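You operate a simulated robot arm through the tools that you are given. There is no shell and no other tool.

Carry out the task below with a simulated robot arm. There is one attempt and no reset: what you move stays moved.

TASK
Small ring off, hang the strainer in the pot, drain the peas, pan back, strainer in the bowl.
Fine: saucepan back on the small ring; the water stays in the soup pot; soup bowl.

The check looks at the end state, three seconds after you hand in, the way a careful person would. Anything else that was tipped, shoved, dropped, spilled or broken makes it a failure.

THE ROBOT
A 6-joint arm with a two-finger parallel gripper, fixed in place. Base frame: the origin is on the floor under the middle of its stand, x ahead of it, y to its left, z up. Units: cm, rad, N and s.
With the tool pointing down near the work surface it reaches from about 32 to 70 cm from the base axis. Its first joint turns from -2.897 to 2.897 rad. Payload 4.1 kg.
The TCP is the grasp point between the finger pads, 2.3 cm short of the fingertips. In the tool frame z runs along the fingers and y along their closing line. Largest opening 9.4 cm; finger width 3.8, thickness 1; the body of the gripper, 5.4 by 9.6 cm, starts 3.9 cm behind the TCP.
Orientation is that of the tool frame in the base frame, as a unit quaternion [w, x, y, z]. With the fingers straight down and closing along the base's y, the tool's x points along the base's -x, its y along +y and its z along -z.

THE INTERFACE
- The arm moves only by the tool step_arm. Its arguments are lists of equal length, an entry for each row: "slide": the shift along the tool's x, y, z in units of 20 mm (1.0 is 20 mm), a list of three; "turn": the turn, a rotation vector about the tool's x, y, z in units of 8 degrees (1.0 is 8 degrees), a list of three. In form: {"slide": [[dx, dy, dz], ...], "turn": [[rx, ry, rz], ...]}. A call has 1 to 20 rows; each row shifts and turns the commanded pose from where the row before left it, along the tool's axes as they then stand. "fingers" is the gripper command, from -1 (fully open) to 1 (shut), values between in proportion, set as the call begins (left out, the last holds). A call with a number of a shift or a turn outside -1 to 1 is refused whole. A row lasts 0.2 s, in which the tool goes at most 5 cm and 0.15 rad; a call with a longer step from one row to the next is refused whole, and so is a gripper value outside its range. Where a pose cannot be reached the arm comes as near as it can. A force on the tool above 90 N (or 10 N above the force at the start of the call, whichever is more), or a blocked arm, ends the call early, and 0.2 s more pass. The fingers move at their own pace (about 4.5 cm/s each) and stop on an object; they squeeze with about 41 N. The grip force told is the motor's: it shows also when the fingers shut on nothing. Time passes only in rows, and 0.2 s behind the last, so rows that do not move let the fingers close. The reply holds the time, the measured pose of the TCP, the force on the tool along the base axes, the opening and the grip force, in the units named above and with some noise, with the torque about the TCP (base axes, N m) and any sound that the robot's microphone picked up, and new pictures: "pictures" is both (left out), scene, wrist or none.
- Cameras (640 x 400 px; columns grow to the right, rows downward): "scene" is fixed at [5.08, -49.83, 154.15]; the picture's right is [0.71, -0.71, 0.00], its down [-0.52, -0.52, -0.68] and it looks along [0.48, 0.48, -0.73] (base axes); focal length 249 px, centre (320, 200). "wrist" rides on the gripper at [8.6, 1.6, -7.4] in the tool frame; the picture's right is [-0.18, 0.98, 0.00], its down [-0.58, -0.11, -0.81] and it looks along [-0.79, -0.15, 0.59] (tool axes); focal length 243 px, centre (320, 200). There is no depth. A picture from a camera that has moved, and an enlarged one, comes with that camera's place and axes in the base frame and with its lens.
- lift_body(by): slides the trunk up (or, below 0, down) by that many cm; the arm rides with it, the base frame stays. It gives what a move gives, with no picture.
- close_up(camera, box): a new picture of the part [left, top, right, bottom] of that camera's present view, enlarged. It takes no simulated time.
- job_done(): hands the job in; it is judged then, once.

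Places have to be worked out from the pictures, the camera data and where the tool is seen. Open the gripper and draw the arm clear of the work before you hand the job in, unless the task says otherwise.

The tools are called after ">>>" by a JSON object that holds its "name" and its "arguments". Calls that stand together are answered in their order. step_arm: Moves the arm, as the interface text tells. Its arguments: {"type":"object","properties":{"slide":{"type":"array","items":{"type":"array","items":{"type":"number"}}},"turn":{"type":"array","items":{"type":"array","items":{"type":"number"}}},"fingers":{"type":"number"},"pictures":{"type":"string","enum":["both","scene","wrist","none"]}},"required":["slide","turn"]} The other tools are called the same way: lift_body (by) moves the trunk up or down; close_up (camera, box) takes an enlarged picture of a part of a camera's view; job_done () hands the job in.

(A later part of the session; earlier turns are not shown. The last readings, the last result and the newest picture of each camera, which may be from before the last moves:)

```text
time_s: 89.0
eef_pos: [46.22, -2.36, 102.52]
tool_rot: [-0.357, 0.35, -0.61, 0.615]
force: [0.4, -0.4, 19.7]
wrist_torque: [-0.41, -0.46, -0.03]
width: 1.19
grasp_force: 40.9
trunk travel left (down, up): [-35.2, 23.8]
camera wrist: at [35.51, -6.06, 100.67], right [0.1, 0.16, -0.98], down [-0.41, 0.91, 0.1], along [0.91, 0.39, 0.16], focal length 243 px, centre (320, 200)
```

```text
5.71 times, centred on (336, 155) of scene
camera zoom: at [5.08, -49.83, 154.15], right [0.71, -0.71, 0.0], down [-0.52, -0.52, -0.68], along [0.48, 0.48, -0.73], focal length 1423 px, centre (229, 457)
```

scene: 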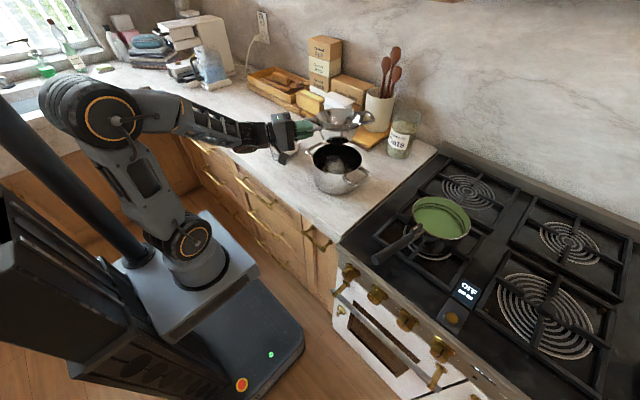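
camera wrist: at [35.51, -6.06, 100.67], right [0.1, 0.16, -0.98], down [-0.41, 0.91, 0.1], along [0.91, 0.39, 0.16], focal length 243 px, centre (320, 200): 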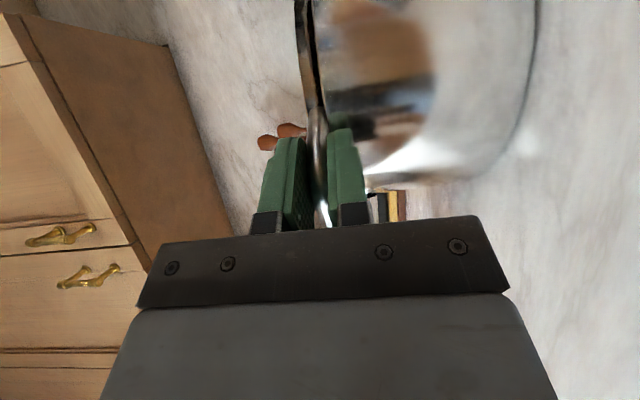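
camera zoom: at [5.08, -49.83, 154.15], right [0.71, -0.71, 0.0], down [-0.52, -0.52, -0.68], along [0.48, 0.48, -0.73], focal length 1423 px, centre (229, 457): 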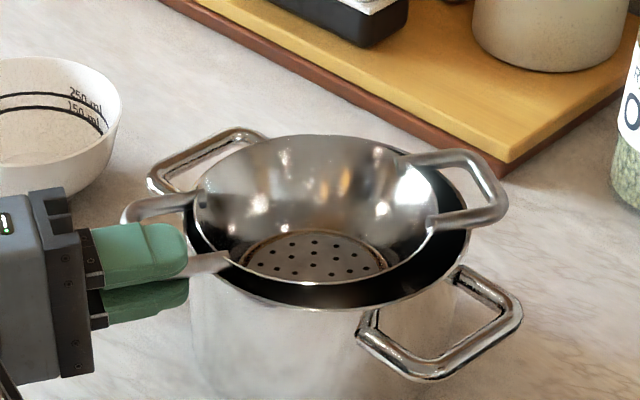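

The handles rest on the pot rim (20 N contact at z=102.5). I ease up 0.15 cm, open the fingers partly and see whether the strainer stays put.

>>> {"name": "step_arm", "arguments": {"slide": [[0, -0.08, 0]], "turn": [[0, 0, 0]], "pictures": "none"}}

>>> {"name": "step_arm", "arguments": {"slide": [[0, 0, 0], [0, 0, 0], [0, 0, 0]], "turn": [[0, 0, 0], [0, 0, 0], [0, 0, 0]], "fingers": 0.35, "pictures": "wrist"}}

>>> {"name": "close_up", "arguments": {"camera": "scene", "box": [280, 120, 392, 190]}}

```text
time_s: 89.4
eef_pos: [46.26, -2.31, 102.53]
tool_rot: [-0.355, 0.351, -0.612, 0.614]
force: [-0.6, -1.2, 22.2]
wrist_torque: [-0.45, -0.49, -0.07]
width: 1.15
grasp_force: 40.8
trunk travel left (down, up): [-35.2, 23.8]
```

```text
time_s: 90.2
eef_pos: [46.26, -2.4, 102.25]
tool_rot: [-0.355, 0.353, -0.612, 0.613]
force: [0.4, 0.3, 0.0]
wrist_torque: [-0.01, 0.0, -0.03]
width: 3.06
grasp_force: 0.1
trunk travel left (down, up): [-35.2, 23.8]
camera wrist: at [35.48, -6.02, 100.51], right [0.1, 0.16, -0.98], down [-0.41, 0.91, 0.11], along [0.91, 0.39, 0.15], focal length 243 px, centre (320, 200)
```

wrist: 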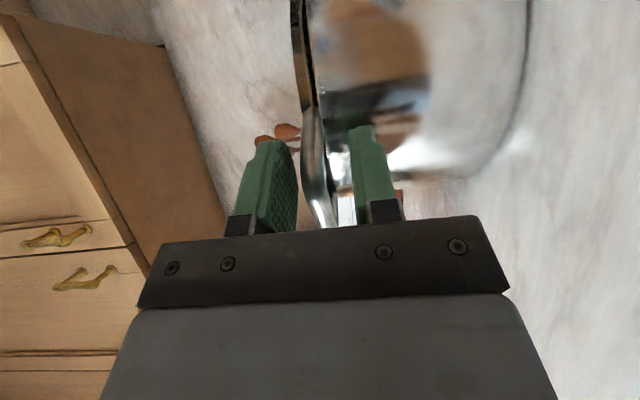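

```text
5.71 times, centred on (336, 155) of scene
camera zoom: at [5.08, -49.83, 154.15], right [0.71, -0.71, 0.0], down [-0.52, -0.52, -0.68], along [0.48, 0.48, -0.73], focal length 1423 px, centre (229, 457)
```

zoom: 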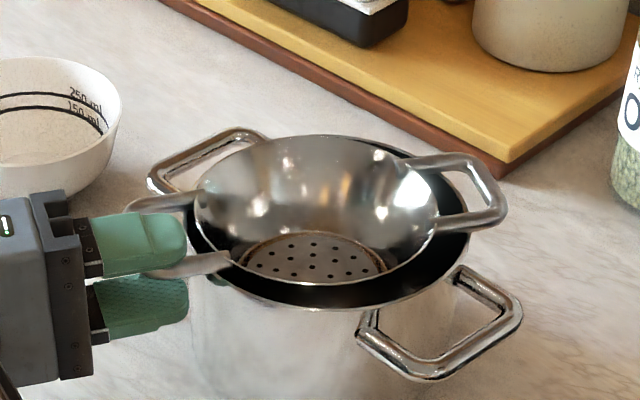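

The strainer stays hung on the rim by itself. I back straight out along the tool axis.

>>> {"name": "step_arm", "arguments": {"slide": [[0, 0, -0.5], [0, 0, -0.8], [0, 0, -1], [0, 0, -1], [0, 0, -1]], "turn": [[0, 0, 0], [0, 0, 0], [0, 0, 0], [0, 0, 0], [0, 0, 0]]}}

>>> {"name": "close_up", "arguments": {"camera": "scene", "box": [280, 120, 392, 190]}}

>>> {"name": "close_up", "arguments": {"camera": "wrist", "box": [160, 0, 560, 240]}}

```text
time_s: 91.4
eef_pos: [41.03, 3.08, 103.63]
tool_rot: [-0.354, 0.352, -0.612, 0.613]
force: [-1.1, -0.3, 0.3]
wrist_torque: [-0.03, -0.05, 0.04]
width: 3.06
grasp_force: 0.1
out of reach, approached as far as the arm can: row 3, 4, 5
trunk travel left (down, up): [-35.2, 23.8]
camera wrist: at [30.19, -0.54, 101.7], right [0.1, 0.16, -0.98], down [-0.41, 0.91, 0.11], along [0.91, 0.39, 0.15], focal length 243 px, centre (320, 200)
```

scene: 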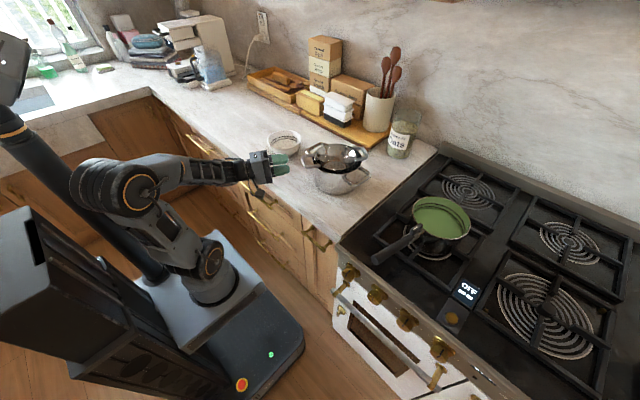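
wrist: 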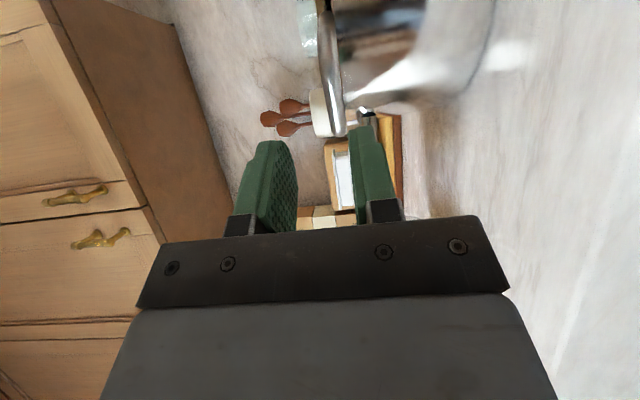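

```text
5.71 times, centred on (336, 155) of scene
camera zoom: at [5.08, -49.83, 154.15], right [0.71, -0.71, 0.0], down [-0.52, -0.52, -0.68], along [0.48, 0.48, -0.73], focal length 1423 px, centre (229, 457)
```

zoom: 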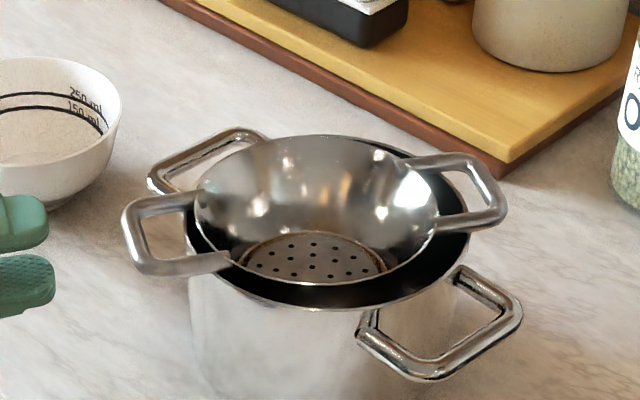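

```text
1.60 times, centred on (360, 120) of wrist
camera zoom: at [30.19, -0.54, 101.7], right [0.1, 0.16, -0.98], down [-0.41, 0.91, 0.11], along [0.91, 0.39, 0.15], focal length 388 px, centre (256, 328)
```

zoom: 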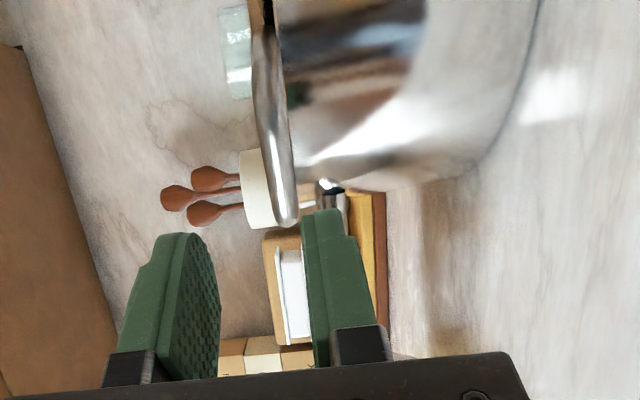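

The strainer hangs securely in the pot. Next is the pan: I want to hold its handle in line with the fingers above and below it, so I raise the trunk and reorient the empty gripper (roll back upright, yaw toward the handle's direction).

>>> {"name": "lift_body", "arguments": {"by": 17.3}}

>>> {"name": "step_arm", "arguments": {"slide": [[0, 0, 0], [0, 0, 0], [0, 0, 0], [0, 0, 0], [0, 0, 0], [0, 0, 0], [0, 0, 0], [0, 0, 0], [0, 0, 0], [0, 0, 0], [0, 0, 0], [0, 0, 0], [0, 0, 0], [0, 0, 0], [0, 0, 0]], "turn": [[0, 0, 0.9375], [0, 0, 0.9375], [0, 0, 0.9375], [0, 0, 0.9375], [0, 0, 0.9375], [0, 0, 0.9375], [0, 0, 0.9375], [0, 0, 0.9375], [0, 0, 0.9375], [0, 0, 0.9375], [0, 0, 0.9375], [0, 0, 0.9375], [-0.79, 0, 0], [-0.79, 0, 0], [-0.79, 0, 0]], "pictures": "scene", "fingers": -0.3}}

```text
time_s: 93.3
eef_pos: [41.12, 3.13, 120.75]
tool_rot: [-0.355, 0.351, -0.612, 0.613]
force: [-0.3, -0.1, 0.2]
wrist_torque: [-0.02, 0.02, 0.02]
width: 3.06
grasp_force: 0.0
trunk travel left (down, up): [-52.5, 6.5]
```

```text
time_s: 96.5
eef_pos: [43.96, 4.46, 122.51]
tool_rot: [0.705, 0.069, 0.703, -0.068]
force: [-0.5, 0.7, -0.3]
wrist_torque: [0.01, 0.02, 0.0]
width: 6.13
grasp_force: 0.0
out of reach, approached as far as the arm can: row 13, 14, 15
trunk travel left (down, up): [-52.5, 6.5]
```

scene: 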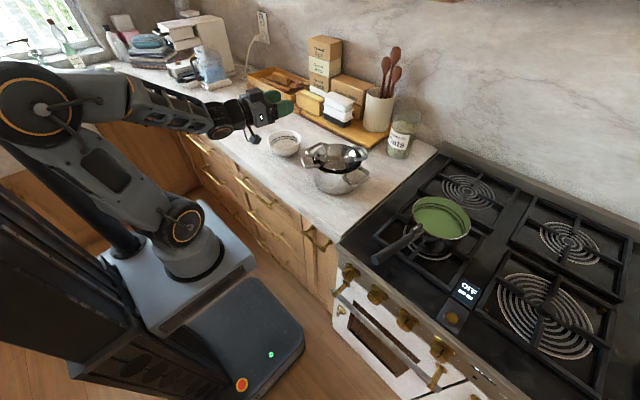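

Horizontal poses pointing straight outward need more distance, so for pouring I'll use a tool direction turned left (yaw about +30°) with the hand at roughly (43,-21). Before touching the pan I test this reach empty-handed: move there and yaw.

>>> {"name": "step_arm", "arguments": {"slide": [[0.25, -0.97, 0.149], [0.25, -0.97, 0.149], [0.25, -0.97, 0.149], [0.25, -0.97, 0.149], [0.25, -0.97, 0.149], [0.25, -0.97, 0.149], [0.25, -0.97, 0.149], [0.25, -0.97, 0.149], [0.25, -0.97, 0.149], [0.25, -0.97, 0.149], [0.25, -0.97, 0.149], [0.25, -0.97, 0.149], [0.25, -0.97, 0.149]], "turn": [[0, 0, 0], [0, 0, 0], [0, 0, 0], [0, 0, 0], [0, 0, 0], [0, 0, 0], [0, 0, 0], [0, 0, 0], [0, 0, 0], [0, 0, 0], [0, 0, 0], [0, 0, 0], [0, 0, 0]], "pictures": "none"}}

>>> {"name": "step_arm", "arguments": {"slide": [[0, 0, 0], [0, 0, 0], [0, 0, 0], [0, 0, 0], [0, 0, 0], [0, 0, 0], [0, 0, 0], [0, 0, 0]], "turn": [[-0.64, 0, 0], [-0.64, 0, 0], [-0.64, 0, 0], [-0.64, 0, 0], [-0.64, 0, 0], [-0.64, 0, 0], [-0.64, 0, 0], [-0.64, 0, 0]], "pictures": "both"}}

```text
time_s: 99.3
eef_pos: [45.99, -3.77, 121.74]
tool_rot: [0.705, 0.069, 0.703, -0.068]
force: [-0.2, -0.2, -0.3]
wrist_torque: [0.01, -0.02, 0.01]
width: 6.11
grasp_force: 0.0
out of reach, approached as far as the arm can: row 1, 2, 3, 4, 5, 6, 7, 8, 9, 10, 11, 12, 13
trunk travel left (down, up): [-52.5, 6.5]
```

```text
time_s: 101.1
eef_pos: [39.64, 24.67, 117.79]
tool_rot: [0.684, -0.178, 0.684, 0.178]
force: [0.6, 0.4, -0.4]
wrist_torque: [0.03, 0.03, 0.02]
width: 6.11
grasp_force: 0.2
out of reach, approached as far as the arm can: row 1, 2, 3, 4, 5, 6, 7, 8
trunk travel left (down, up): [-52.5, 6.5]
camera wrist: at [32.28, 22.56, 109.08], right [-0.48, 0.86, 0.18], down [-0.65, -0.49, 0.58], along [0.59, 0.16, 0.79], focal length 243 px, centre (320, 200)
```

scene: 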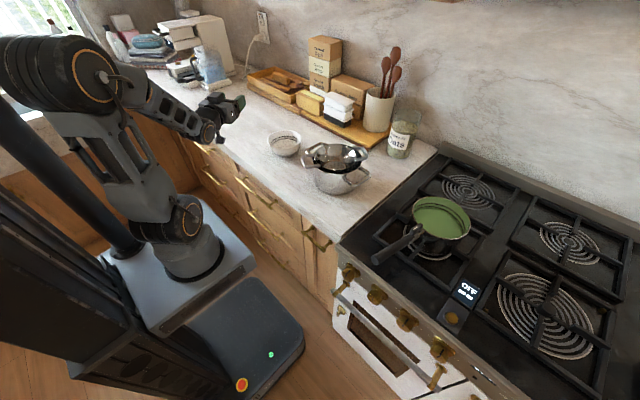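
wrist: 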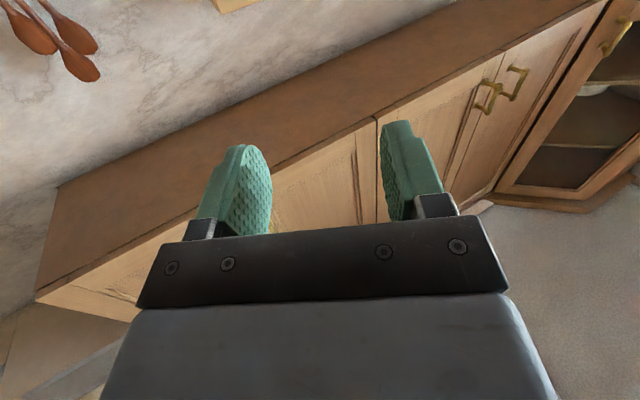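

The arm can't pass from one wrist branch to the other while horizontal; it drifted (in free air) to (39.6,24.7,117.8). I go back to tool-down, which is neutral, and will tilt again on the right side.

>>> {"name": "step_arm", "arguments": {"slide": [[0, 0, 0], [0, 0, 0], [0, 0, 0], [0, 0, 0], [0, 0, 0], [0, 0, 0], [0, 0, 0], [0, 0, 0], [0, 0, 0], [0, 0, 0], [0, 0, 0], [0, 0, 0]], "turn": [[0, 0.9375, 0], [0, 0.9375, 0], [0, 0.9375, 0], [0, 0.9375, 0], [0, 0.9375, 0], [0, 0.9375, 0], [0, 0.9375, 0], [0, 0.9375, 0], [0, 0.9375, 0], [0, 0.9375, 0], [0, 0.9375, 0], [0, 0.9375, 0]], "pictures": "scene"}}

```text
time_s: 103.7
eef_pos: [40.01, 24.19, 117.96]
tool_rot: [0.079, -0.238, 0.968, 0.007]
force: [-0.2, -0.1, -0.5]
wrist_torque: [0.0, 0.03, 0.01]
width: 6.11
grasp_force: 0.0
out of reach, approached as far as the arm can: row 5, 6
trunk travel left (down, up): [-52.5, 6.5]
```

scene: 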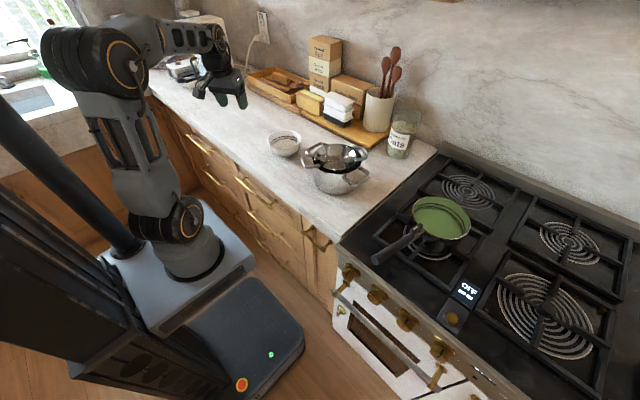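

I straighten the tool to exactly down, then travel to the right side at about z=122.

>>> {"name": "step_arm", "arguments": {"slide": [[0, 0, -0.5], [0, 0, -0.5], [0, 0, -0.5], [0, 0, -0.5]], "turn": [[0.025, 0.2875, 0.8625], [0.025, 0.2875, 0.8625], [0.025, 0.2875, 0.8625], [0.025, 0.2875, 0.8625]], "pictures": "none"}}

>>> {"name": "step_arm", "arguments": {"slide": [[0.1, -1, 0], [0.1, -1, 0], [0.1, -1, 0], [0.1, -1, 0], [0.1, -1, 0], [0.1, -1, 0], [0.1, -1, 0], [0.1, -1, 0], [0.1, -1, 0], [0.1, -1, 0], [0.1, -1, 0], [0.1, -1, 0], [0.1, -1, 0], [0.1, -1, 0], [0.1, -1, 0], [0.1, -1, 0], [0.1, -1, 0], [0.1, -1, 0], [0.1, -1, 0], [0.1, -1, 0]], "turn": [[0, 0, 0], [0, 0, 0], [0, 0, 0], [0, 0, 0], [0, 0, 0], [0, 0, 0], [0, 0, 0], [0, 0, 0], [0, 0, 0], [0, 0, 0], [0, 0, 0], [0, 0, 0], [0, 0, 0], [0, 0, 0], [0, 0, 0], [0, 0, 0], [0, 0, 0], [0, 0, 0], [0, 0, 0], [0, 0, 0]], "pictures": "both"}}

>>> {"name": "close_up", "arguments": {"camera": "wrist", "box": [0, 0, 320, 200]}}

```text
time_s: 104.7
eef_pos: [39.52, 24.06, 122.01]
tool_rot: [0.0, 0.001, 1.0, -0.001]
force: [0.4, 0.0, -0.1]
wrist_torque: [0.0, -0.03, -0.01]
width: 6.11
grasp_force: 0.3
trunk travel left (down, up): [-52.5, 6.5]
```

```text
time_s: 108.9
eef_pos: [35.75, -16.01, 122.03]
tool_rot: [0.0, 0.0, 1.0, 0.0]
force: [0.1, -0.9, -0.4]
wrist_torque: [0.01, -0.03, 0.03]
width: 6.09
grasp_force: 0.2
trunk travel left (down, up): [-52.5, 6.5]
camera wrist: at [27.0, -14.24, 129.44], right [0.18, 0.98, 0.0], down [0.58, -0.11, 0.81], along [0.79, -0.15, -0.59], focal length 243 px, centre (320, 200)
```

scene: 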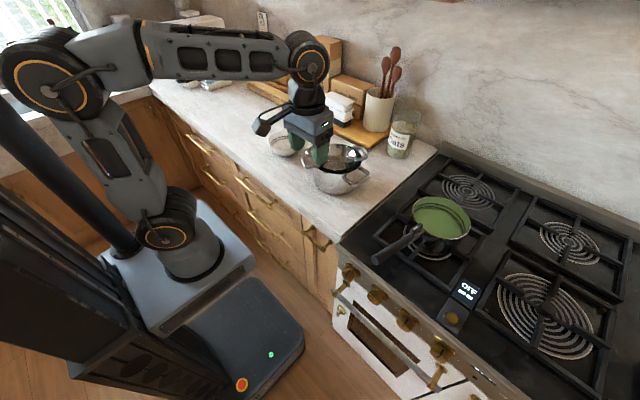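
wrist: 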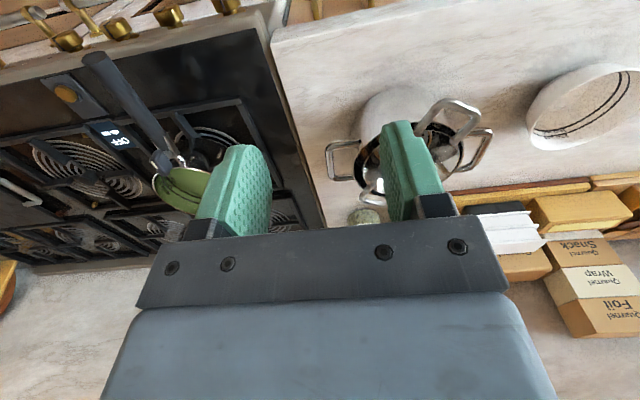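

```text
2.00 times, centred on (160, 100) of wrist
camera zoom: at [27.0, -14.24, 129.44], right [0.18, 0.98, 0.0], down [0.58, -0.11, 0.81], along [0.79, -0.15, -0.59], focal length 485 px, centre (640, 400)
```

zoom: 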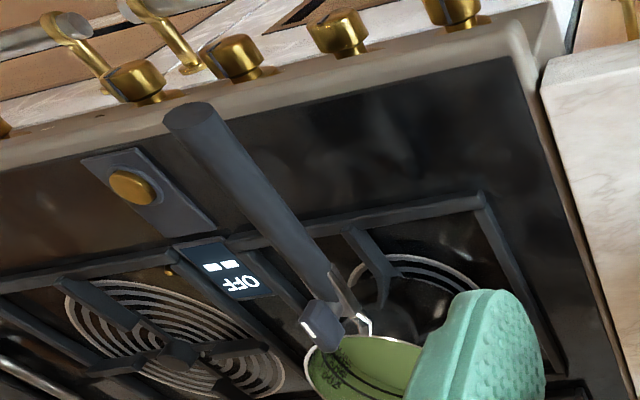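

Handle end re-measured at (34.0,-38.8,103.1), axis about level, yaw ≈−12°, pan centre ≈(57.0,-43.6), rim z≈103. Now I test the pour reach empty-handed: yaw +30°, then tilt to horizontal at about (41,-24,122).

>>> {"name": "step_arm", "arguments": {"slide": [[-0.5, -0.8, 0], [-0.5, -0.8, 0], [-0.5, -0.8, 0], [-0.5, -0.8, 0], [-0.5, -0.8, 0], [0, 0, 0], [0, 0, 0], [0, 0, 0], [0, 0, 0], [0, 0, 0]], "turn": [[0, 0, 0], [0, 0, 0], [0, 0, 0], [0, 0, 0], [0, 0, 0], [0, 0, -0.75], [0, 0, -0.75], [0, 0, -0.75], [0, 0, -0.75], [0, 0, -0.75]], "pictures": "none"}}

>>> {"name": "step_arm", "arguments": {"slide": [[0, 0, 0], [0, 0, 0], [0, 0, 0], [0, 0, 0], [0, 0, 0], [0, 0, 0], [0, 0, 0], [0, 0, 0], [0, 0, 0], [0, 0, 0], [0, 0, 0], [0, 0, 0]], "turn": [[0, -0.9375, 0], [0, -0.9375, 0], [0, -0.9375, 0], [0, -0.9375, 0], [0, -0.9375, 0], [0, -0.9375, 0], [0, -0.9375, 0], [0, -0.9375, 0], [0, -0.9375, 0], [0, -0.9375, 0], [0, -0.9375, 0], [0, -0.9375, 0]], "pictures": "scene"}}

```text
time_s: 111.1
eef_pos: [40.56, -23.85, 121.89]
tool_rot: [0.001, -0.259, 0.966, -0.001]
force: [0.0, -0.6, 0.7]
wrist_torque: [0.01, -0.03, 0.0]
width: 6.11
grasp_force: 0.1
trunk travel left (down, up): [-52.5, 6.5]
```

```text
time_s: 113.7
eef_pos: [40.48, -24.08, 121.91]
tool_rot: [0.684, -0.182, 0.683, 0.182]
force: [0.3, 0.1, 0.1]
wrist_torque: [0.01, 0.01, 0.01]
width: 6.12
grasp_force: 0.0
trunk travel left (down, up): [-52.5, 6.5]
```

scene: 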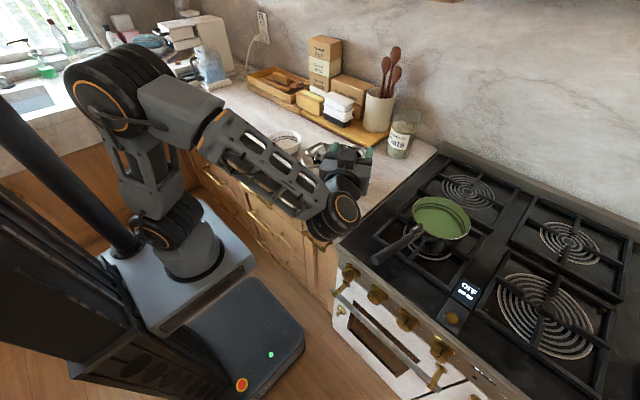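

Reached without drift. Now I test the roll range here: first 24° negative.

>>> {"name": "step_arm", "arguments": {"slide": [[0, 0, 0], [0, 0, 0], [0, 0, 0]], "turn": [[0, 0, -1], [0, 0, -1], [0, 0, -1]], "pictures": "none"}}

>>> {"name": "step_arm", "arguments": {"slide": [[0, 0, 0], [0, 0, 0], [0, 0, 0], [0, 0, 0], [0, 0, 0], [0, 0, 0], [0, 0, 0], [0, 0, 0], [0, 0, 0], [0, 0, 0], [0, 0, 0], [0, 0, 0], [0, 0, 0], [0, 0, 0], [0, 0, 0]], "turn": [[0, 0, 1], [0, 0, 1], [0, 0, 1], [0, 0, 1], [0, 0, 1], [0, 0, 1], [0, 0, 1], [0, 0, 1], [0, 0, 1], [0, 0, 1], [0, 0, 1], [0, 0, 1], [0, 0, 1], [0, 0, 1], [0, 0, 0.25]], "pictures": "both"}}

```text
time_s: 114.5
eef_pos: [40.63, -24.04, 121.73]
tool_rot: [0.706, -0.322, 0.629, 0.037]
force: [-0.3, -0.5, -0.2]
wrist_torque: [0.0, -0.02, -0.04]
width: 6.1
grasp_force: 0.1
trunk travel left (down, up): [-52.5, 6.5]
```

```text
time_s: 117.7
eef_pos: [40.68, -23.99, 121.91]
tool_rot: [0.353, 0.354, 0.611, 0.613]
force: [0.1, -0.1, 0.3]
wrist_torque: [0.0, 0.01, -0.03]
width: 6.12
grasp_force: 0.1
trunk travel left (down, up): [-52.5, 6.5]
camera wrist: at [29.78, -20.11, 123.36], right [0.09, -0.16, 0.98], down [-0.41, -0.91, -0.11], along [0.91, -0.39, -0.15], focal length 243 px, centre (320, 200)
```

scene: 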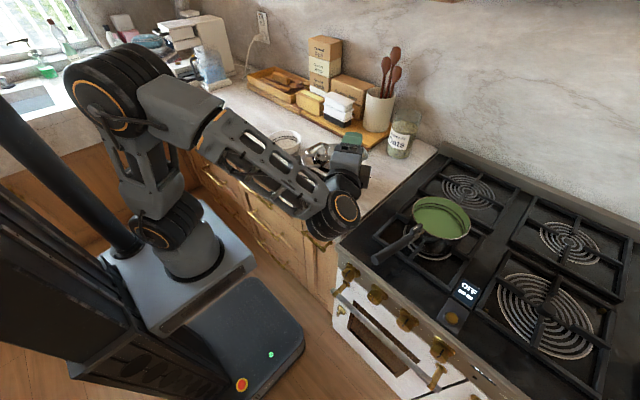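
wrist: 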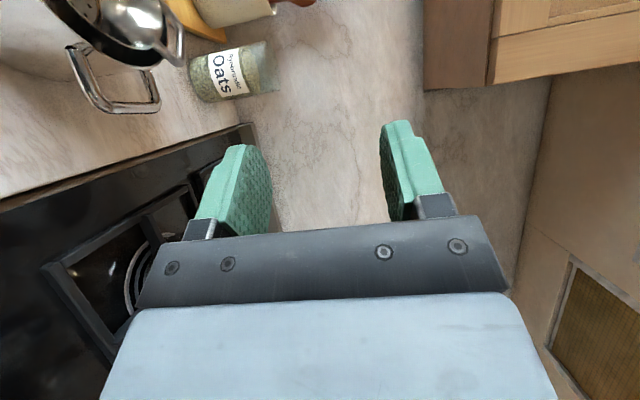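

Roll from −24° to +90° works at this spot. I now test the far end of the pour path, (40,-15,116), over the same roll range.

>>> {"name": "step_arm", "arguments": {"slide": [[0.815, -0.59, 0.39], [0.815, -0.59, 0.39], [0.815, -0.59, 0.39], [0.815, -0.59, 0.39], [0.815, -0.59, 0.39]], "turn": [[0, 0, 0], [0, 0, 0], [0, 0, 0], [0, 0, 0], [0, 0, 0]], "pictures": "none"}}

>>> {"name": "step_arm", "arguments": {"slide": [[0, 0, 0], [0, 0, 0], [0, 0, 0], [0, 0, 0], [0, 0, 0], [0, 0, 0], [0, 0, 0], [0, 0, 0], [0, 0, 0], [0, 0, 0], [0, 0, 0], [0, 0, 0], [0, 0, 0], [0, 0, 0]], "turn": [[0, 0, -1], [0, 0, -1], [0, 0, -1], [0, 0, -1], [0, 0, -1], [0, 0, -1], [0, 0, -1], [0, 0, -1], [0, 0, -1], [0, 0, -1], [0, 0, -1], [0, 0, -1], [0, 0, -1], [0, 0, -1]], "pictures": "scene"}}

```text
time_s: 118.9
eef_pos: [39.8, -14.87, 115.77]
tool_rot: [0.354, 0.353, 0.612, 0.613]
force: [0.7, 0.3, -0.6]
wrist_torque: [0.03, 0.01, 0.02]
width: 6.1
grasp_force: 0.1
trunk travel left (down, up): [-52.5, 6.5]
```

```text
time_s: 121.9
eef_pos: [39.85, -15.01, 115.84]
tool_rot: [0.706, -0.31, 0.635, 0.048]
force: [-0.7, 0.2, -0.1]
wrist_torque: [-0.01, 0.05, 0.04]
width: 6.12
grasp_force: 0.0
trunk travel left (down, up): [-52.5, 6.5]
```

scene: 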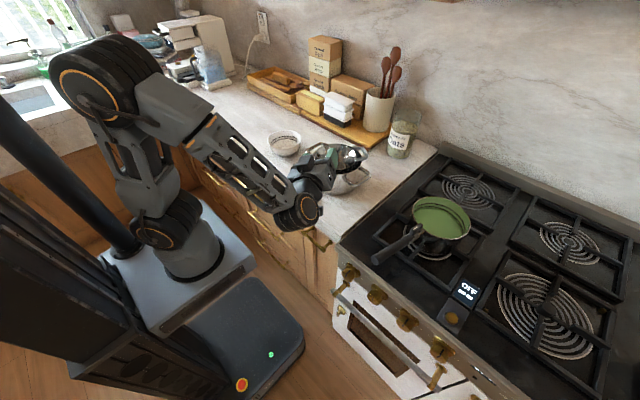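

The whole pour path is reachable. I now roll back to +90°, move behind the pan handle's end, and yaw to line up with the handle (yaw ≈−12°).

>>> {"name": "step_arm", "arguments": {"slide": [[0, 0, 0], [0, 0, 0], [0, 0, 0], [0, 0, 0], [0, 0, 0], [0, 0, 0], [0, 0, 0], [0, 0, 0], [0, 0, 0], [0, 0, 0], [0, 0, 0], [0, 0, 0], [0, 0, 0], [0, 0, 0]], "turn": [[0, 0, 1], [0, 0, 1], [0, 0, 1], [0, 0, 1], [0, 0, 1], [0, 0, 1], [0, 0, 1], [0, 0, 1], [0, 0, 1], [0, 0, 1], [0, 0, 1], [0, 0, 1], [0, 0, 1], [0, 0, 1]], "pictures": "none"}}

>>> {"name": "step_arm", "arguments": {"slide": [[-0.6, -0.17, -0.97], [-0.6, -0.17, -0.97], [-0.6, -0.17, -0.97], [-0.6, -0.17, -0.97], [-0.6, -0.17, -0.97], [-0.6, -0.17, -0.97], [-0.6, -0.17, -0.97], [-0.6, -0.17, -0.97], [-0.6, -0.17, -0.97], [-0.6, -0.17, -0.97], [-0.6, -0.17, -0.97], [0, 0, 0], [0, 0, 0], [0, 0, 0], [0, 0, 0], [0, 0, 0], [0, 0, 0], [0, 0, 0]], "turn": [[0, 0, 0], [0, 0, 0], [0, 0, 0], [0, 0, 0], [0, 0, 0], [0, 0, 0], [0, 0, 0], [0, 0, 0], [0, 0, 0], [0, 0, 0], [0, 0, 0], [0, -0.75, 0], [0, -0.75, 0], [0, -0.75, 0], [0, -0.75, 0], [0, -0.75, 0], [0, -0.75, 0], [0, -0.75, 0]], "pictures": "both"}}

```text
time_s: 124.9
eef_pos: [39.82, -14.91, 116.11]
tool_rot: [0.353, 0.354, 0.612, 0.614]
force: [0.6, 0.7, 0.3]
wrist_torque: [-0.02, -0.02, 0.0]
width: 6.09
grasp_force: 0.1
trunk travel left (down, up): [-52.5, 6.5]
```

```text
time_s: 128.7
eef_pos: [27.94, -37.06, 112.21]
tool_rot: [0.55, 0.55, 0.445, 0.444]
force: [0.6, 0.3, 0.9]
wrist_torque: [0.02, 0.01, 0.0]
width: 6.13
grasp_force: 0.1
trunk travel left (down, up): [-52.5, 6.5]
camera wrist: at [22.43, -26.9, 113.7], right [-0.04, -0.18, 0.98], down [-0.91, -0.4, -0.11], along [0.41, -0.9, -0.15], focal length 243 px, centre (320, 200)
```

scene: 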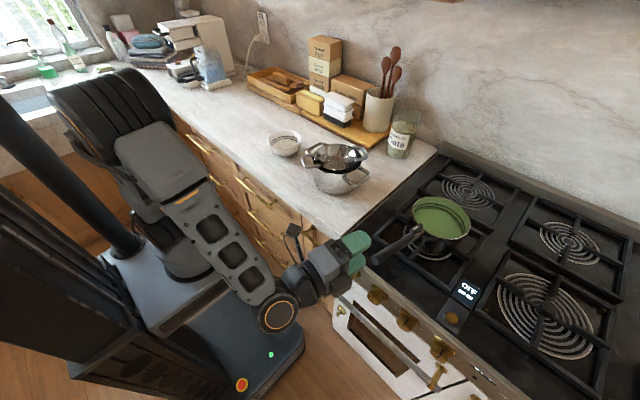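
wrist: 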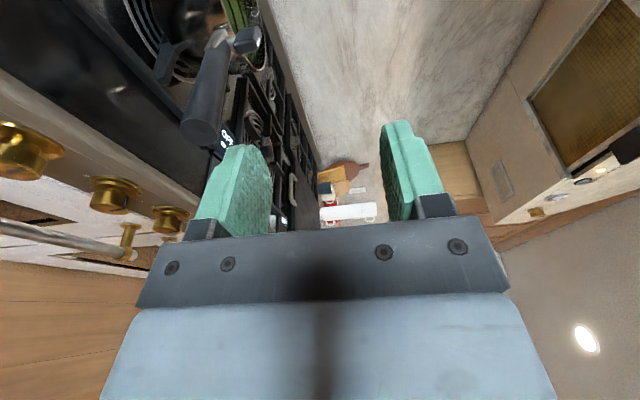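

The tool is aligned in yaw with the handle; handle axis at z≈103.3. I shift 0.4 cm right and lower the trunk 8.9 cm, still about 4 cm behind the handle's end.

>>> {"name": "step_arm", "arguments": {"slide": [[-0.2, 0, 0]], "turn": [[0, 0, 0]], "pictures": "none"}}

>>> {"name": "lift_body", "arguments": {"by": -8.9}}

>>> {"name": "close_up", "arguments": {"camera": "wrist", "box": [140, 0, 500, 240]}}

>>> {"name": "close_up", "arguments": {"camera": "scene", "box": [320, 200, 448, 280]}}

```text
time_s: 129.1
eef_pos: [27.96, -37.46, 112.18]
tool_rot: [0.549, 0.549, 0.445, 0.445]
force: [-0.8, -0.8, -0.3]
wrist_torque: [0.01, -0.01, -0.03]
width: 6.12
grasp_force: 0.0
trunk travel left (down, up): [-52.5, 6.5]
```

```text
time_s: 130.4
eef_pos: [27.83, -37.46, 103.28]
tool_rot: [0.55, 0.549, 0.445, 0.446]
force: [-1.2, 0.3, 0.0]
wrist_torque: [0.0, 0.0, -0.01]
width: 6.15
grasp_force: 0.1
trunk travel left (down, up): [-43.6, 15.4]
```

```text
1.67 times, centred on (320, 120) of wrist
camera zoom: at [22.32, -27.39, 104.78], right [-0.04, -0.18, 0.98], down [-0.91, -0.4, -0.11], along [0.41, -0.9, -0.15], focal length 404 px, centre (320, 333)
```

zoom: 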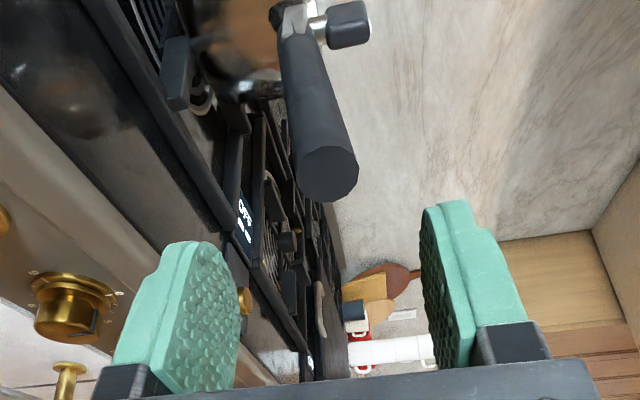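

```text
5.00 times, centred on (384, 240) of scene
camera zoom: at [5.08, -49.83, 154.15], right [0.71, -0.71, 0.0], down [-0.52, -0.52, -0.68], along [0.48, 0.48, -0.73], focal length 1245 px, centre (0, 0)
```

zoom: 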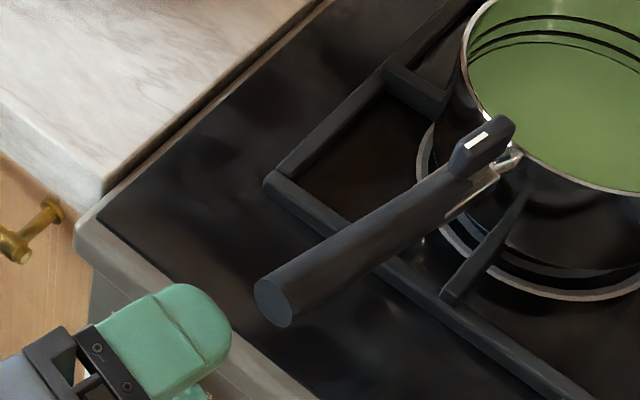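

The handle end is centred on the tool axis. It seems to slope slightly down toward the pan, so I zoom in to measure its tilt.

>>> {"name": "close_up", "arguments": {"camera": "wrist", "box": [260, 0, 388, 120]}}

>>> {"name": "close_up", "arguments": {"camera": "scene", "box": [360, 170, 488, 270]}}

```text
3.33 times, centred on (324, 60) of wrist
camera zoom: at [22.32, -27.39, 104.78], right [-0.04, -0.18, 0.98], down [-0.91, -0.4, -0.11], along [0.41, -0.9, -0.15], focal length 809 px, centre (307, 667)
```

zoom: 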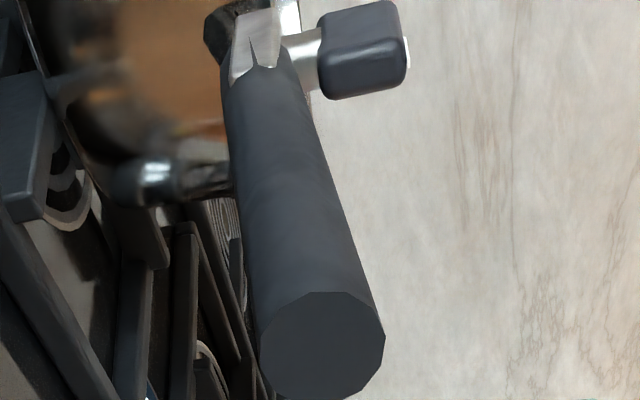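

```text
4.00 times, centred on (424, 220) of scene
camera zoom: at [5.08, -49.83, 154.15], right [0.71, -0.71, 0.0], down [-0.52, -0.52, -0.68], along [0.48, 0.48, -0.73], focal length 996 px, centre (-96, 120)
```

zoom: 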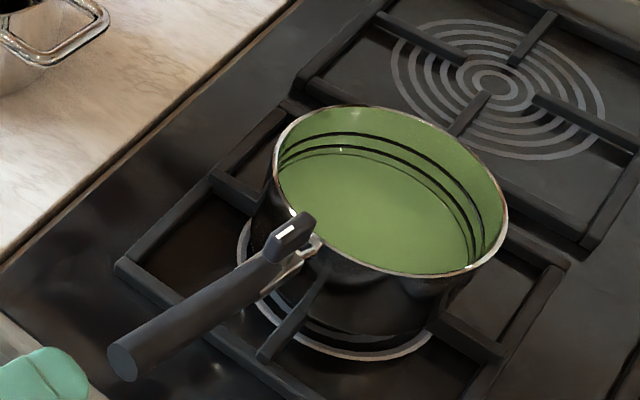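

The handle rises about 5.5° toward its end. I pitch the tool 5.5° down, raise it 0.9 cm to match, and slide over the handle end until the fingers overlap it by about 5.5 cm.

>>> {"name": "step_arm", "arguments": {"slide": [[0, 0.45, 0], [0, 0, 0.6], [0, 0, 0.6], [0, 0, 0.6]], "turn": [[0.69, 0, 0], [0, 0, 0], [0, 0, 0], [0, 0, 0]], "pictures": "none"}}

>>> {"name": "close_up", "arguments": {"camera": "wrist", "box": [140, 0, 500, 240]}}

>>> {"name": "close_up", "arguments": {"camera": "scene", "box": [320, 200, 448, 280]}}

```text
time_s: 131.4
eef_pos: [31.52, -38.03, 103.7]
tool_rot: [0.522, 0.576, 0.466, 0.423]
force: [-0.1, 0.4, -0.6]
wrist_torque: [-0.03, -0.01, -0.01]
width: 6.1
grasp_force: 0.1
trunk travel left (down, up): [-43.6, 15.4]
```

```text
1.67 times, centred on (320, 120) of wrist
camera zoom: at [26.11, -27.99, 105.96], right [0.05, -0.2, 0.98], down [-0.92, -0.4, -0.03], along [0.4, -0.89, -0.2], focal length 404 px, centre (320, 333)
```

zoom: 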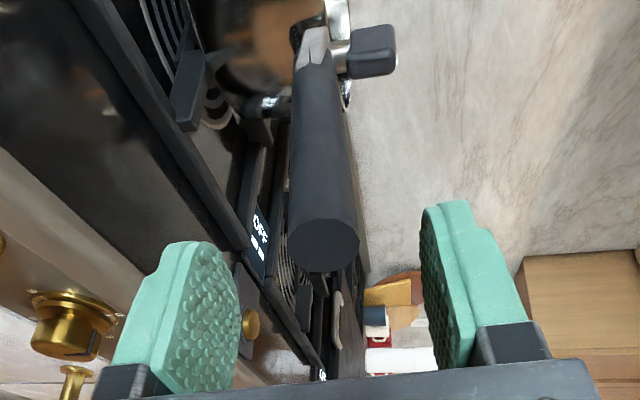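

```text
5.00 times, centred on (384, 240) of scene
camera zoom: at [5.08, -49.83, 154.15], right [0.71, -0.71, 0.0], down [-0.52, -0.52, -0.68], along [0.48, 0.48, -0.73], focal length 1245 px, centre (0, 0)
```

zoom: 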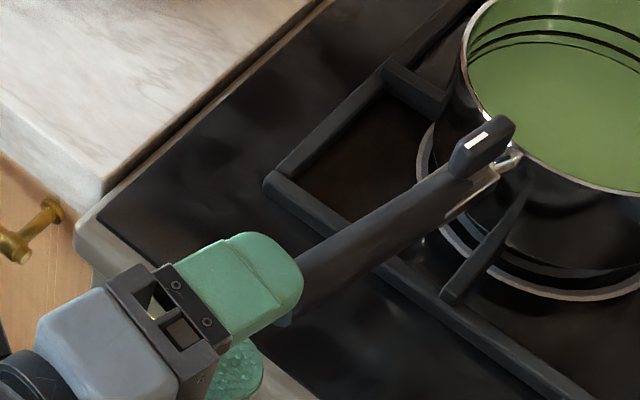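

Now the handle is nearly parallel to the tool and centred. I add 1.5° pitch and advance the remaining 6 cm.

>>> {"name": "step_arm", "arguments": {"slide": [[0, 0, 0.6], [0, 0, 0.6], [0, 0, 0.6], [0, 0, 0.6], [0, 0, 0.6]], "turn": [[0.19, 0, 0], [0, 0, 0], [0, 0, 0], [0, 0, 0], [0, 0, 0]], "pictures": "none"}}

>>> {"name": "close_up", "arguments": {"camera": "wrist", "box": [140, 0, 500, 240]}}

>>> {"name": "close_up", "arguments": {"camera": "scene", "box": [320, 200, 448, 280]}}

```text
time_s: 132.6
eef_pos: [37.29, -39.4, 103.01]
tool_rot: [0.515, 0.582, 0.471, 0.418]
force: [-0.6, 0.1, -0.2]
wrist_torque: [-0.02, -0.03, 0.03]
width: 6.11
grasp_force: 0.0
trunk travel left (down, up): [-43.6, 15.4]
```

```text
1.67 times, centred on (320, 120) of wrist
camera zoom: at [32.05, -29.43, 105.46], right [0.08, -0.21, 0.98], down [-0.92, -0.4, -0.01], along [0.39, -0.89, -0.22], focal length 404 px, centre (320, 333)
```

zoom: 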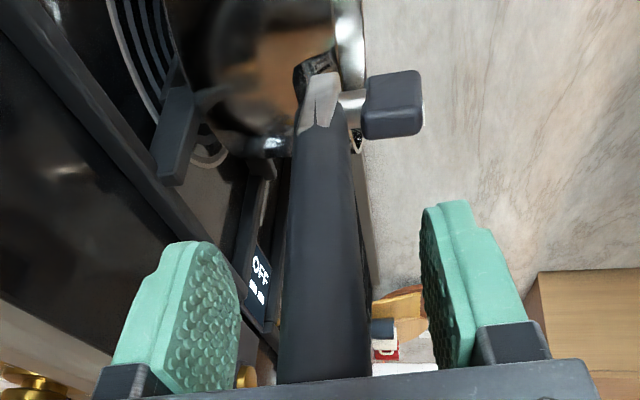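

```text
5.00 times, centred on (384, 240) of scene
camera zoom: at [5.08, -49.83, 154.15], right [0.71, -0.71, 0.0], down [-0.52, -0.52, -0.68], along [0.48, 0.48, -0.73], focal length 1245 px, centre (0, 0)
```

zoom: 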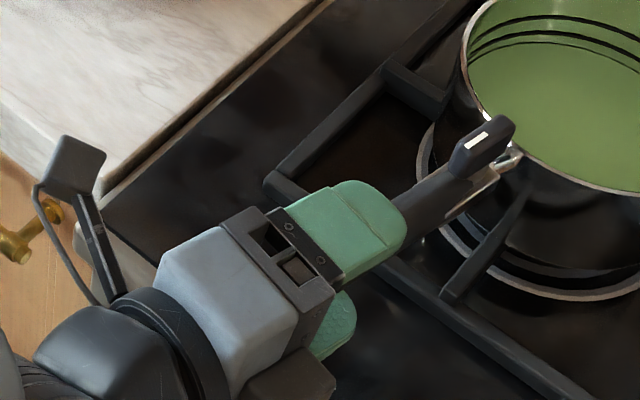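

The handle lies centred between the pads. I close the fingers on it.

>>> {"name": "step_arm", "arguments": {"slide": [[0, 0, 0], [0, 0, 0], [0, 0, 0], [0, 0, 0], [0, 0, 0]], "turn": [[0, 0, 0], [0, 0, 0], [0, 0, 0], [0, 0, 0], [0, 0, 0]], "fingers": 1, "pictures": "wrist"}}

>>> {"name": "close_up", "arguments": {"camera": "scene", "box": [340, 170, 500, 270]}}

```text
time_s: 133.8
eef_pos: [37.29, -39.42, 103.08]
tool_rot: [0.515, 0.582, 0.472, 0.416]
force: [0.5, 0.2, 1.9]
wrist_torque: [-0.02, -0.1, -0.01]
width: 2.75
grasp_force: 41.2
trunk travel left (down, up): [-43.6, 15.4]
camera wrist: at [32.03, -29.43, 105.48], right [0.08, -0.21, 0.98], down [-0.92, -0.4, -0.01], along [0.39, -0.89, -0.22], focal length 243 px, centre (320, 200)
```

wrist: 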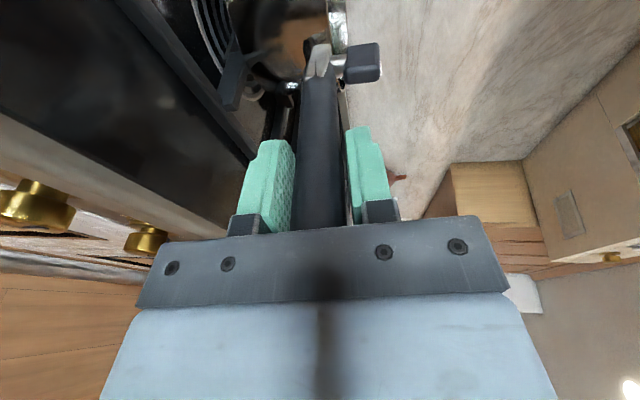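

```text
4.00 times, centred on (420, 220) of scene
camera zoom: at [5.08, -49.83, 154.15], right [0.71, -0.71, 0.0], down [-0.52, -0.52, -0.68], along [0.48, 0.48, -0.73], focal length 996 px, centre (-80, 120)
```

zoom: 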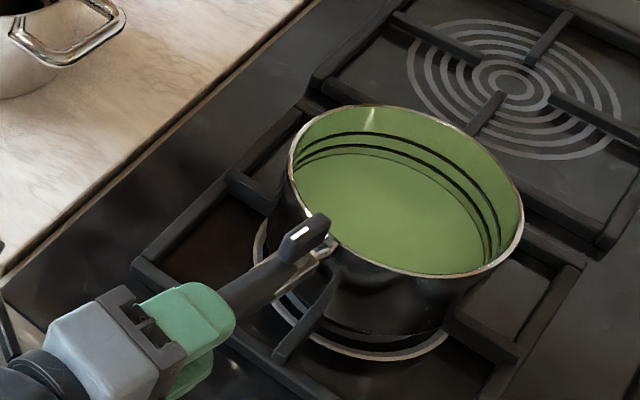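

Held at 2.75 cm with almost no disturbance. The place to return to is TCP (37.29,-39.42,103.08). I lift just 1 cm, slowly, to read the load.

>>> {"name": "step_arm", "arguments": {"slide": [[0, 0.1, 0], [0, 0.1, 0], [0, 0.1, 0], [0, 0.1, 0], [0, 0.1, 0], [0, 0, 0]], "turn": [[0, 0, 0], [0, 0, 0], [0, 0, 0], [0, 0, 0], [0, 0, 0], [0, 0, 0]], "pictures": "wrist"}}

>>> {"name": "close_up", "arguments": {"camera": "scene", "box": [340, 170, 500, 270]}}

```text
time_s: 135.2
eef_pos: [37.4, -39.53, 104.0]
tool_rot: [0.514, 0.583, 0.472, 0.417]
force: [-0.9, -0.1, -10.4]
wrist_torque: [0.27, 1.58, 0.0]
width: 2.8
grasp_force: 40.9
trunk travel left (down, up): [-43.6, 15.4]
camera wrist: at [32.18, -29.5, 106.48], right [0.08, -0.21, 0.98], down [-0.92, -0.4, -0.01], along [0.39, -0.89, -0.22], focal length 243 px, centre (320, 200)
```

wrist: 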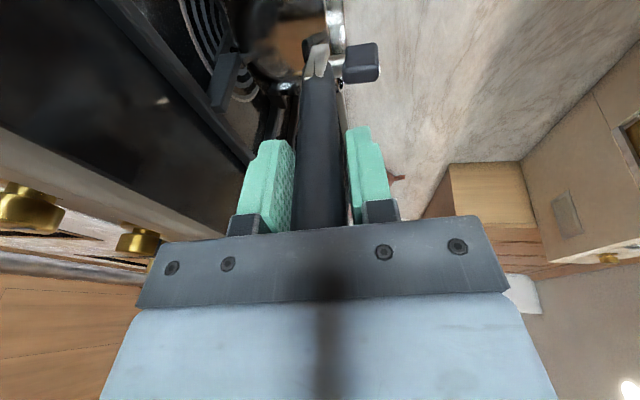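

```text
4.00 times, centred on (420, 220) of scene
camera zoom: at [5.08, -49.83, 154.15], right [0.71, -0.71, 0.0], down [-0.52, -0.52, -0.68], along [0.48, 0.48, -0.73], focal length 996 px, centre (-80, 120)
```

zoom: 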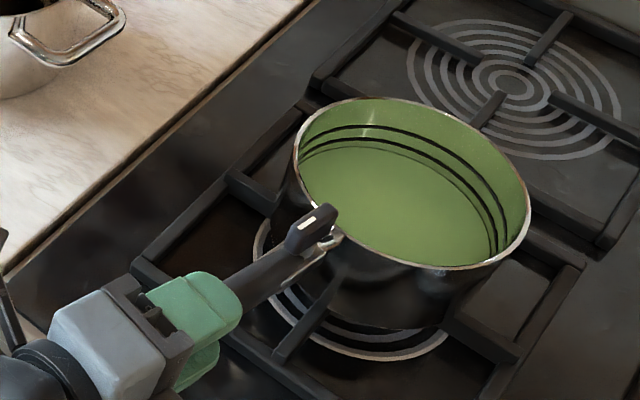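

Load so far 10.4 N with 1.6 N·m and the grip width steady. I lift another 2 cm to see whether it hangs free without sagging.

>>> {"name": "step_arm", "arguments": {"slide": [[0, 0.15, 0], [0, 0.15, 0], [0, 0.15, 0], [0, 0.15, 0], [0, 0.15, 0], [0, 0.15, 0], [0, 0, 0], [0, 0, 0]], "turn": [[0, 0, 0], [0, 0, 0], [0, 0, 0], [0, 0, 0], [0, 0, 0], [0, 0, 0], [0, 0, 0], [0, 0, 0]], "pictures": "wrist"}}

>>> {"name": "close_up", "arguments": {"camera": "scene", "box": [340, 170, 500, 270]}}

```text
time_s: 137.0
eef_pos: [37.48, -39.63, 105.89]
tool_rot: [0.515, 0.582, 0.471, 0.417]
force: [0.1, 0.5, -9.6]
wrist_torque: [0.29, 1.58, 0.0]
width: 2.8
grasp_force: 40.5
trunk travel left (down, up): [-43.6, 15.4]
camera wrist: at [32.27, -29.58, 108.28], right [0.08, -0.21, 0.98], down [-0.92, -0.4, -0.01], along [0.39, -0.89, -0.22], focal length 243 px, centre (320, 200)
```

wrist: 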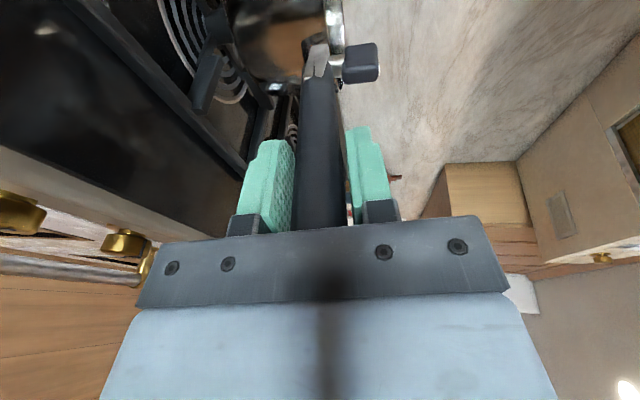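

```text
4.00 times, centred on (420, 220) of scene
camera zoom: at [5.08, -49.83, 154.15], right [0.71, -0.71, 0.0], down [-0.52, -0.52, -0.68], along [0.48, 0.48, -0.73], focal length 996 px, centre (-80, 120)
```

zoom: 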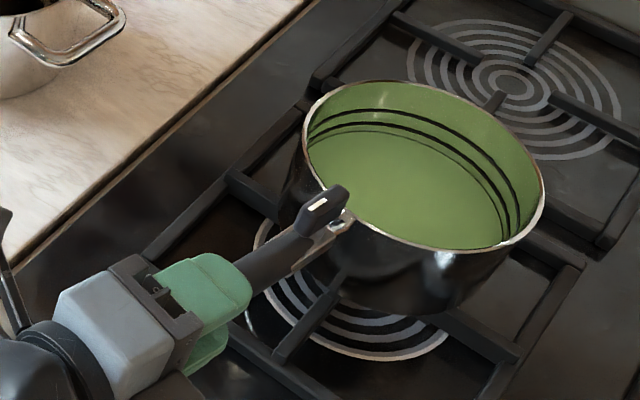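

The pan hangs free: about 9.6 N (≈1 kg), torque steady at 1.6 N·m, grip width constant, water several cm below the rim. I raise the trunk 10.6 cm for clearance over the pot.

>>> {"name": "lift_body", "arguments": {"by": 10.6}}

>>> {"name": "step_arm", "arguments": {"slide": [[0, 0, 0]], "turn": [[0, 0, 0]]}}

>>> {"name": "close_up", "arguments": {"camera": "scene", "box": [350, 130, 510, 230]}}

```text
time_s: 138.4
eef_pos: [37.54, -39.56, 116.53]
tool_rot: [0.514, 0.583, 0.471, 0.417]
force: [0.2, 0.0, -9.2]
wrist_torque: [0.3, 1.6, -0.03]
width: 2.8
grasp_force: 41.3
trunk travel left (down, up): [-54.2, 4.8]
```

```text
time_s: 138.8
eef_pos: [37.59, -39.6, 116.53]
tool_rot: [0.514, 0.582, 0.471, 0.417]
force: [0.3, -0.2, -10.3]
wrist_torque: [0.28, 1.6, 0.01]
width: 2.8
grasp_force: 41.1
trunk travel left (down, up): [-54.2, 4.8]
camera wrist: at [32.27, -29.58, 118.87], right [0.08, -0.21, 0.98], down [-0.92, -0.4, -0.01], along [0.39, -0.89, -0.22], focal length 243 px, centre (320, 200)
```

scene: 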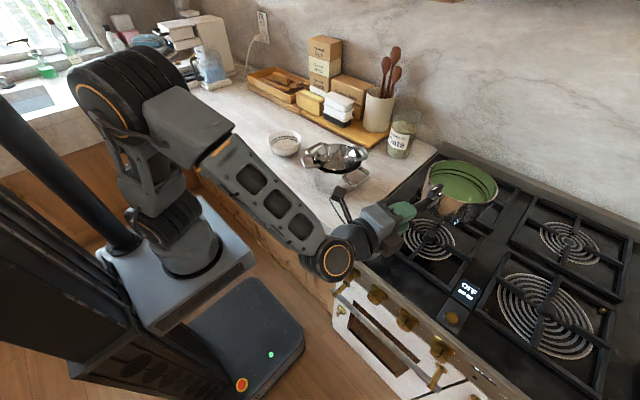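
wrist: 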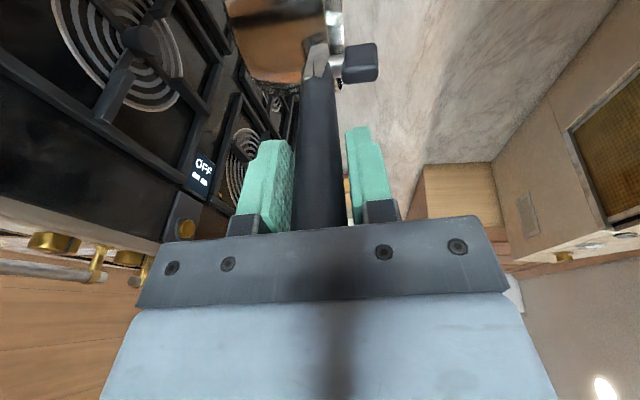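

```text
4.00 times, centred on (430, 180) of scene
camera zoom: at [5.08, -49.83, 154.15], right [0.71, -0.71, 0.0], down [-0.52, -0.52, -0.68], along [0.48, 0.48, -0.73], focal length 996 px, centre (-120, 280)
```

zoom: 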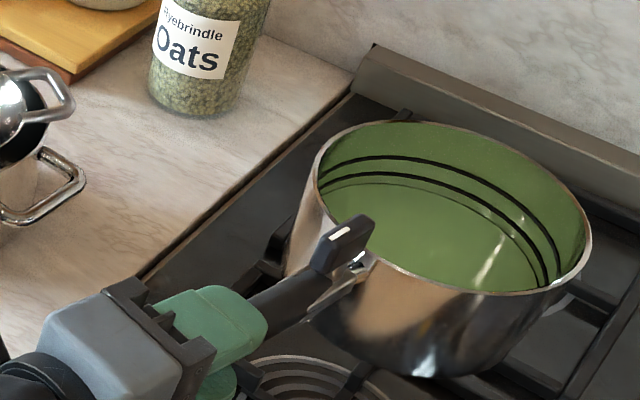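

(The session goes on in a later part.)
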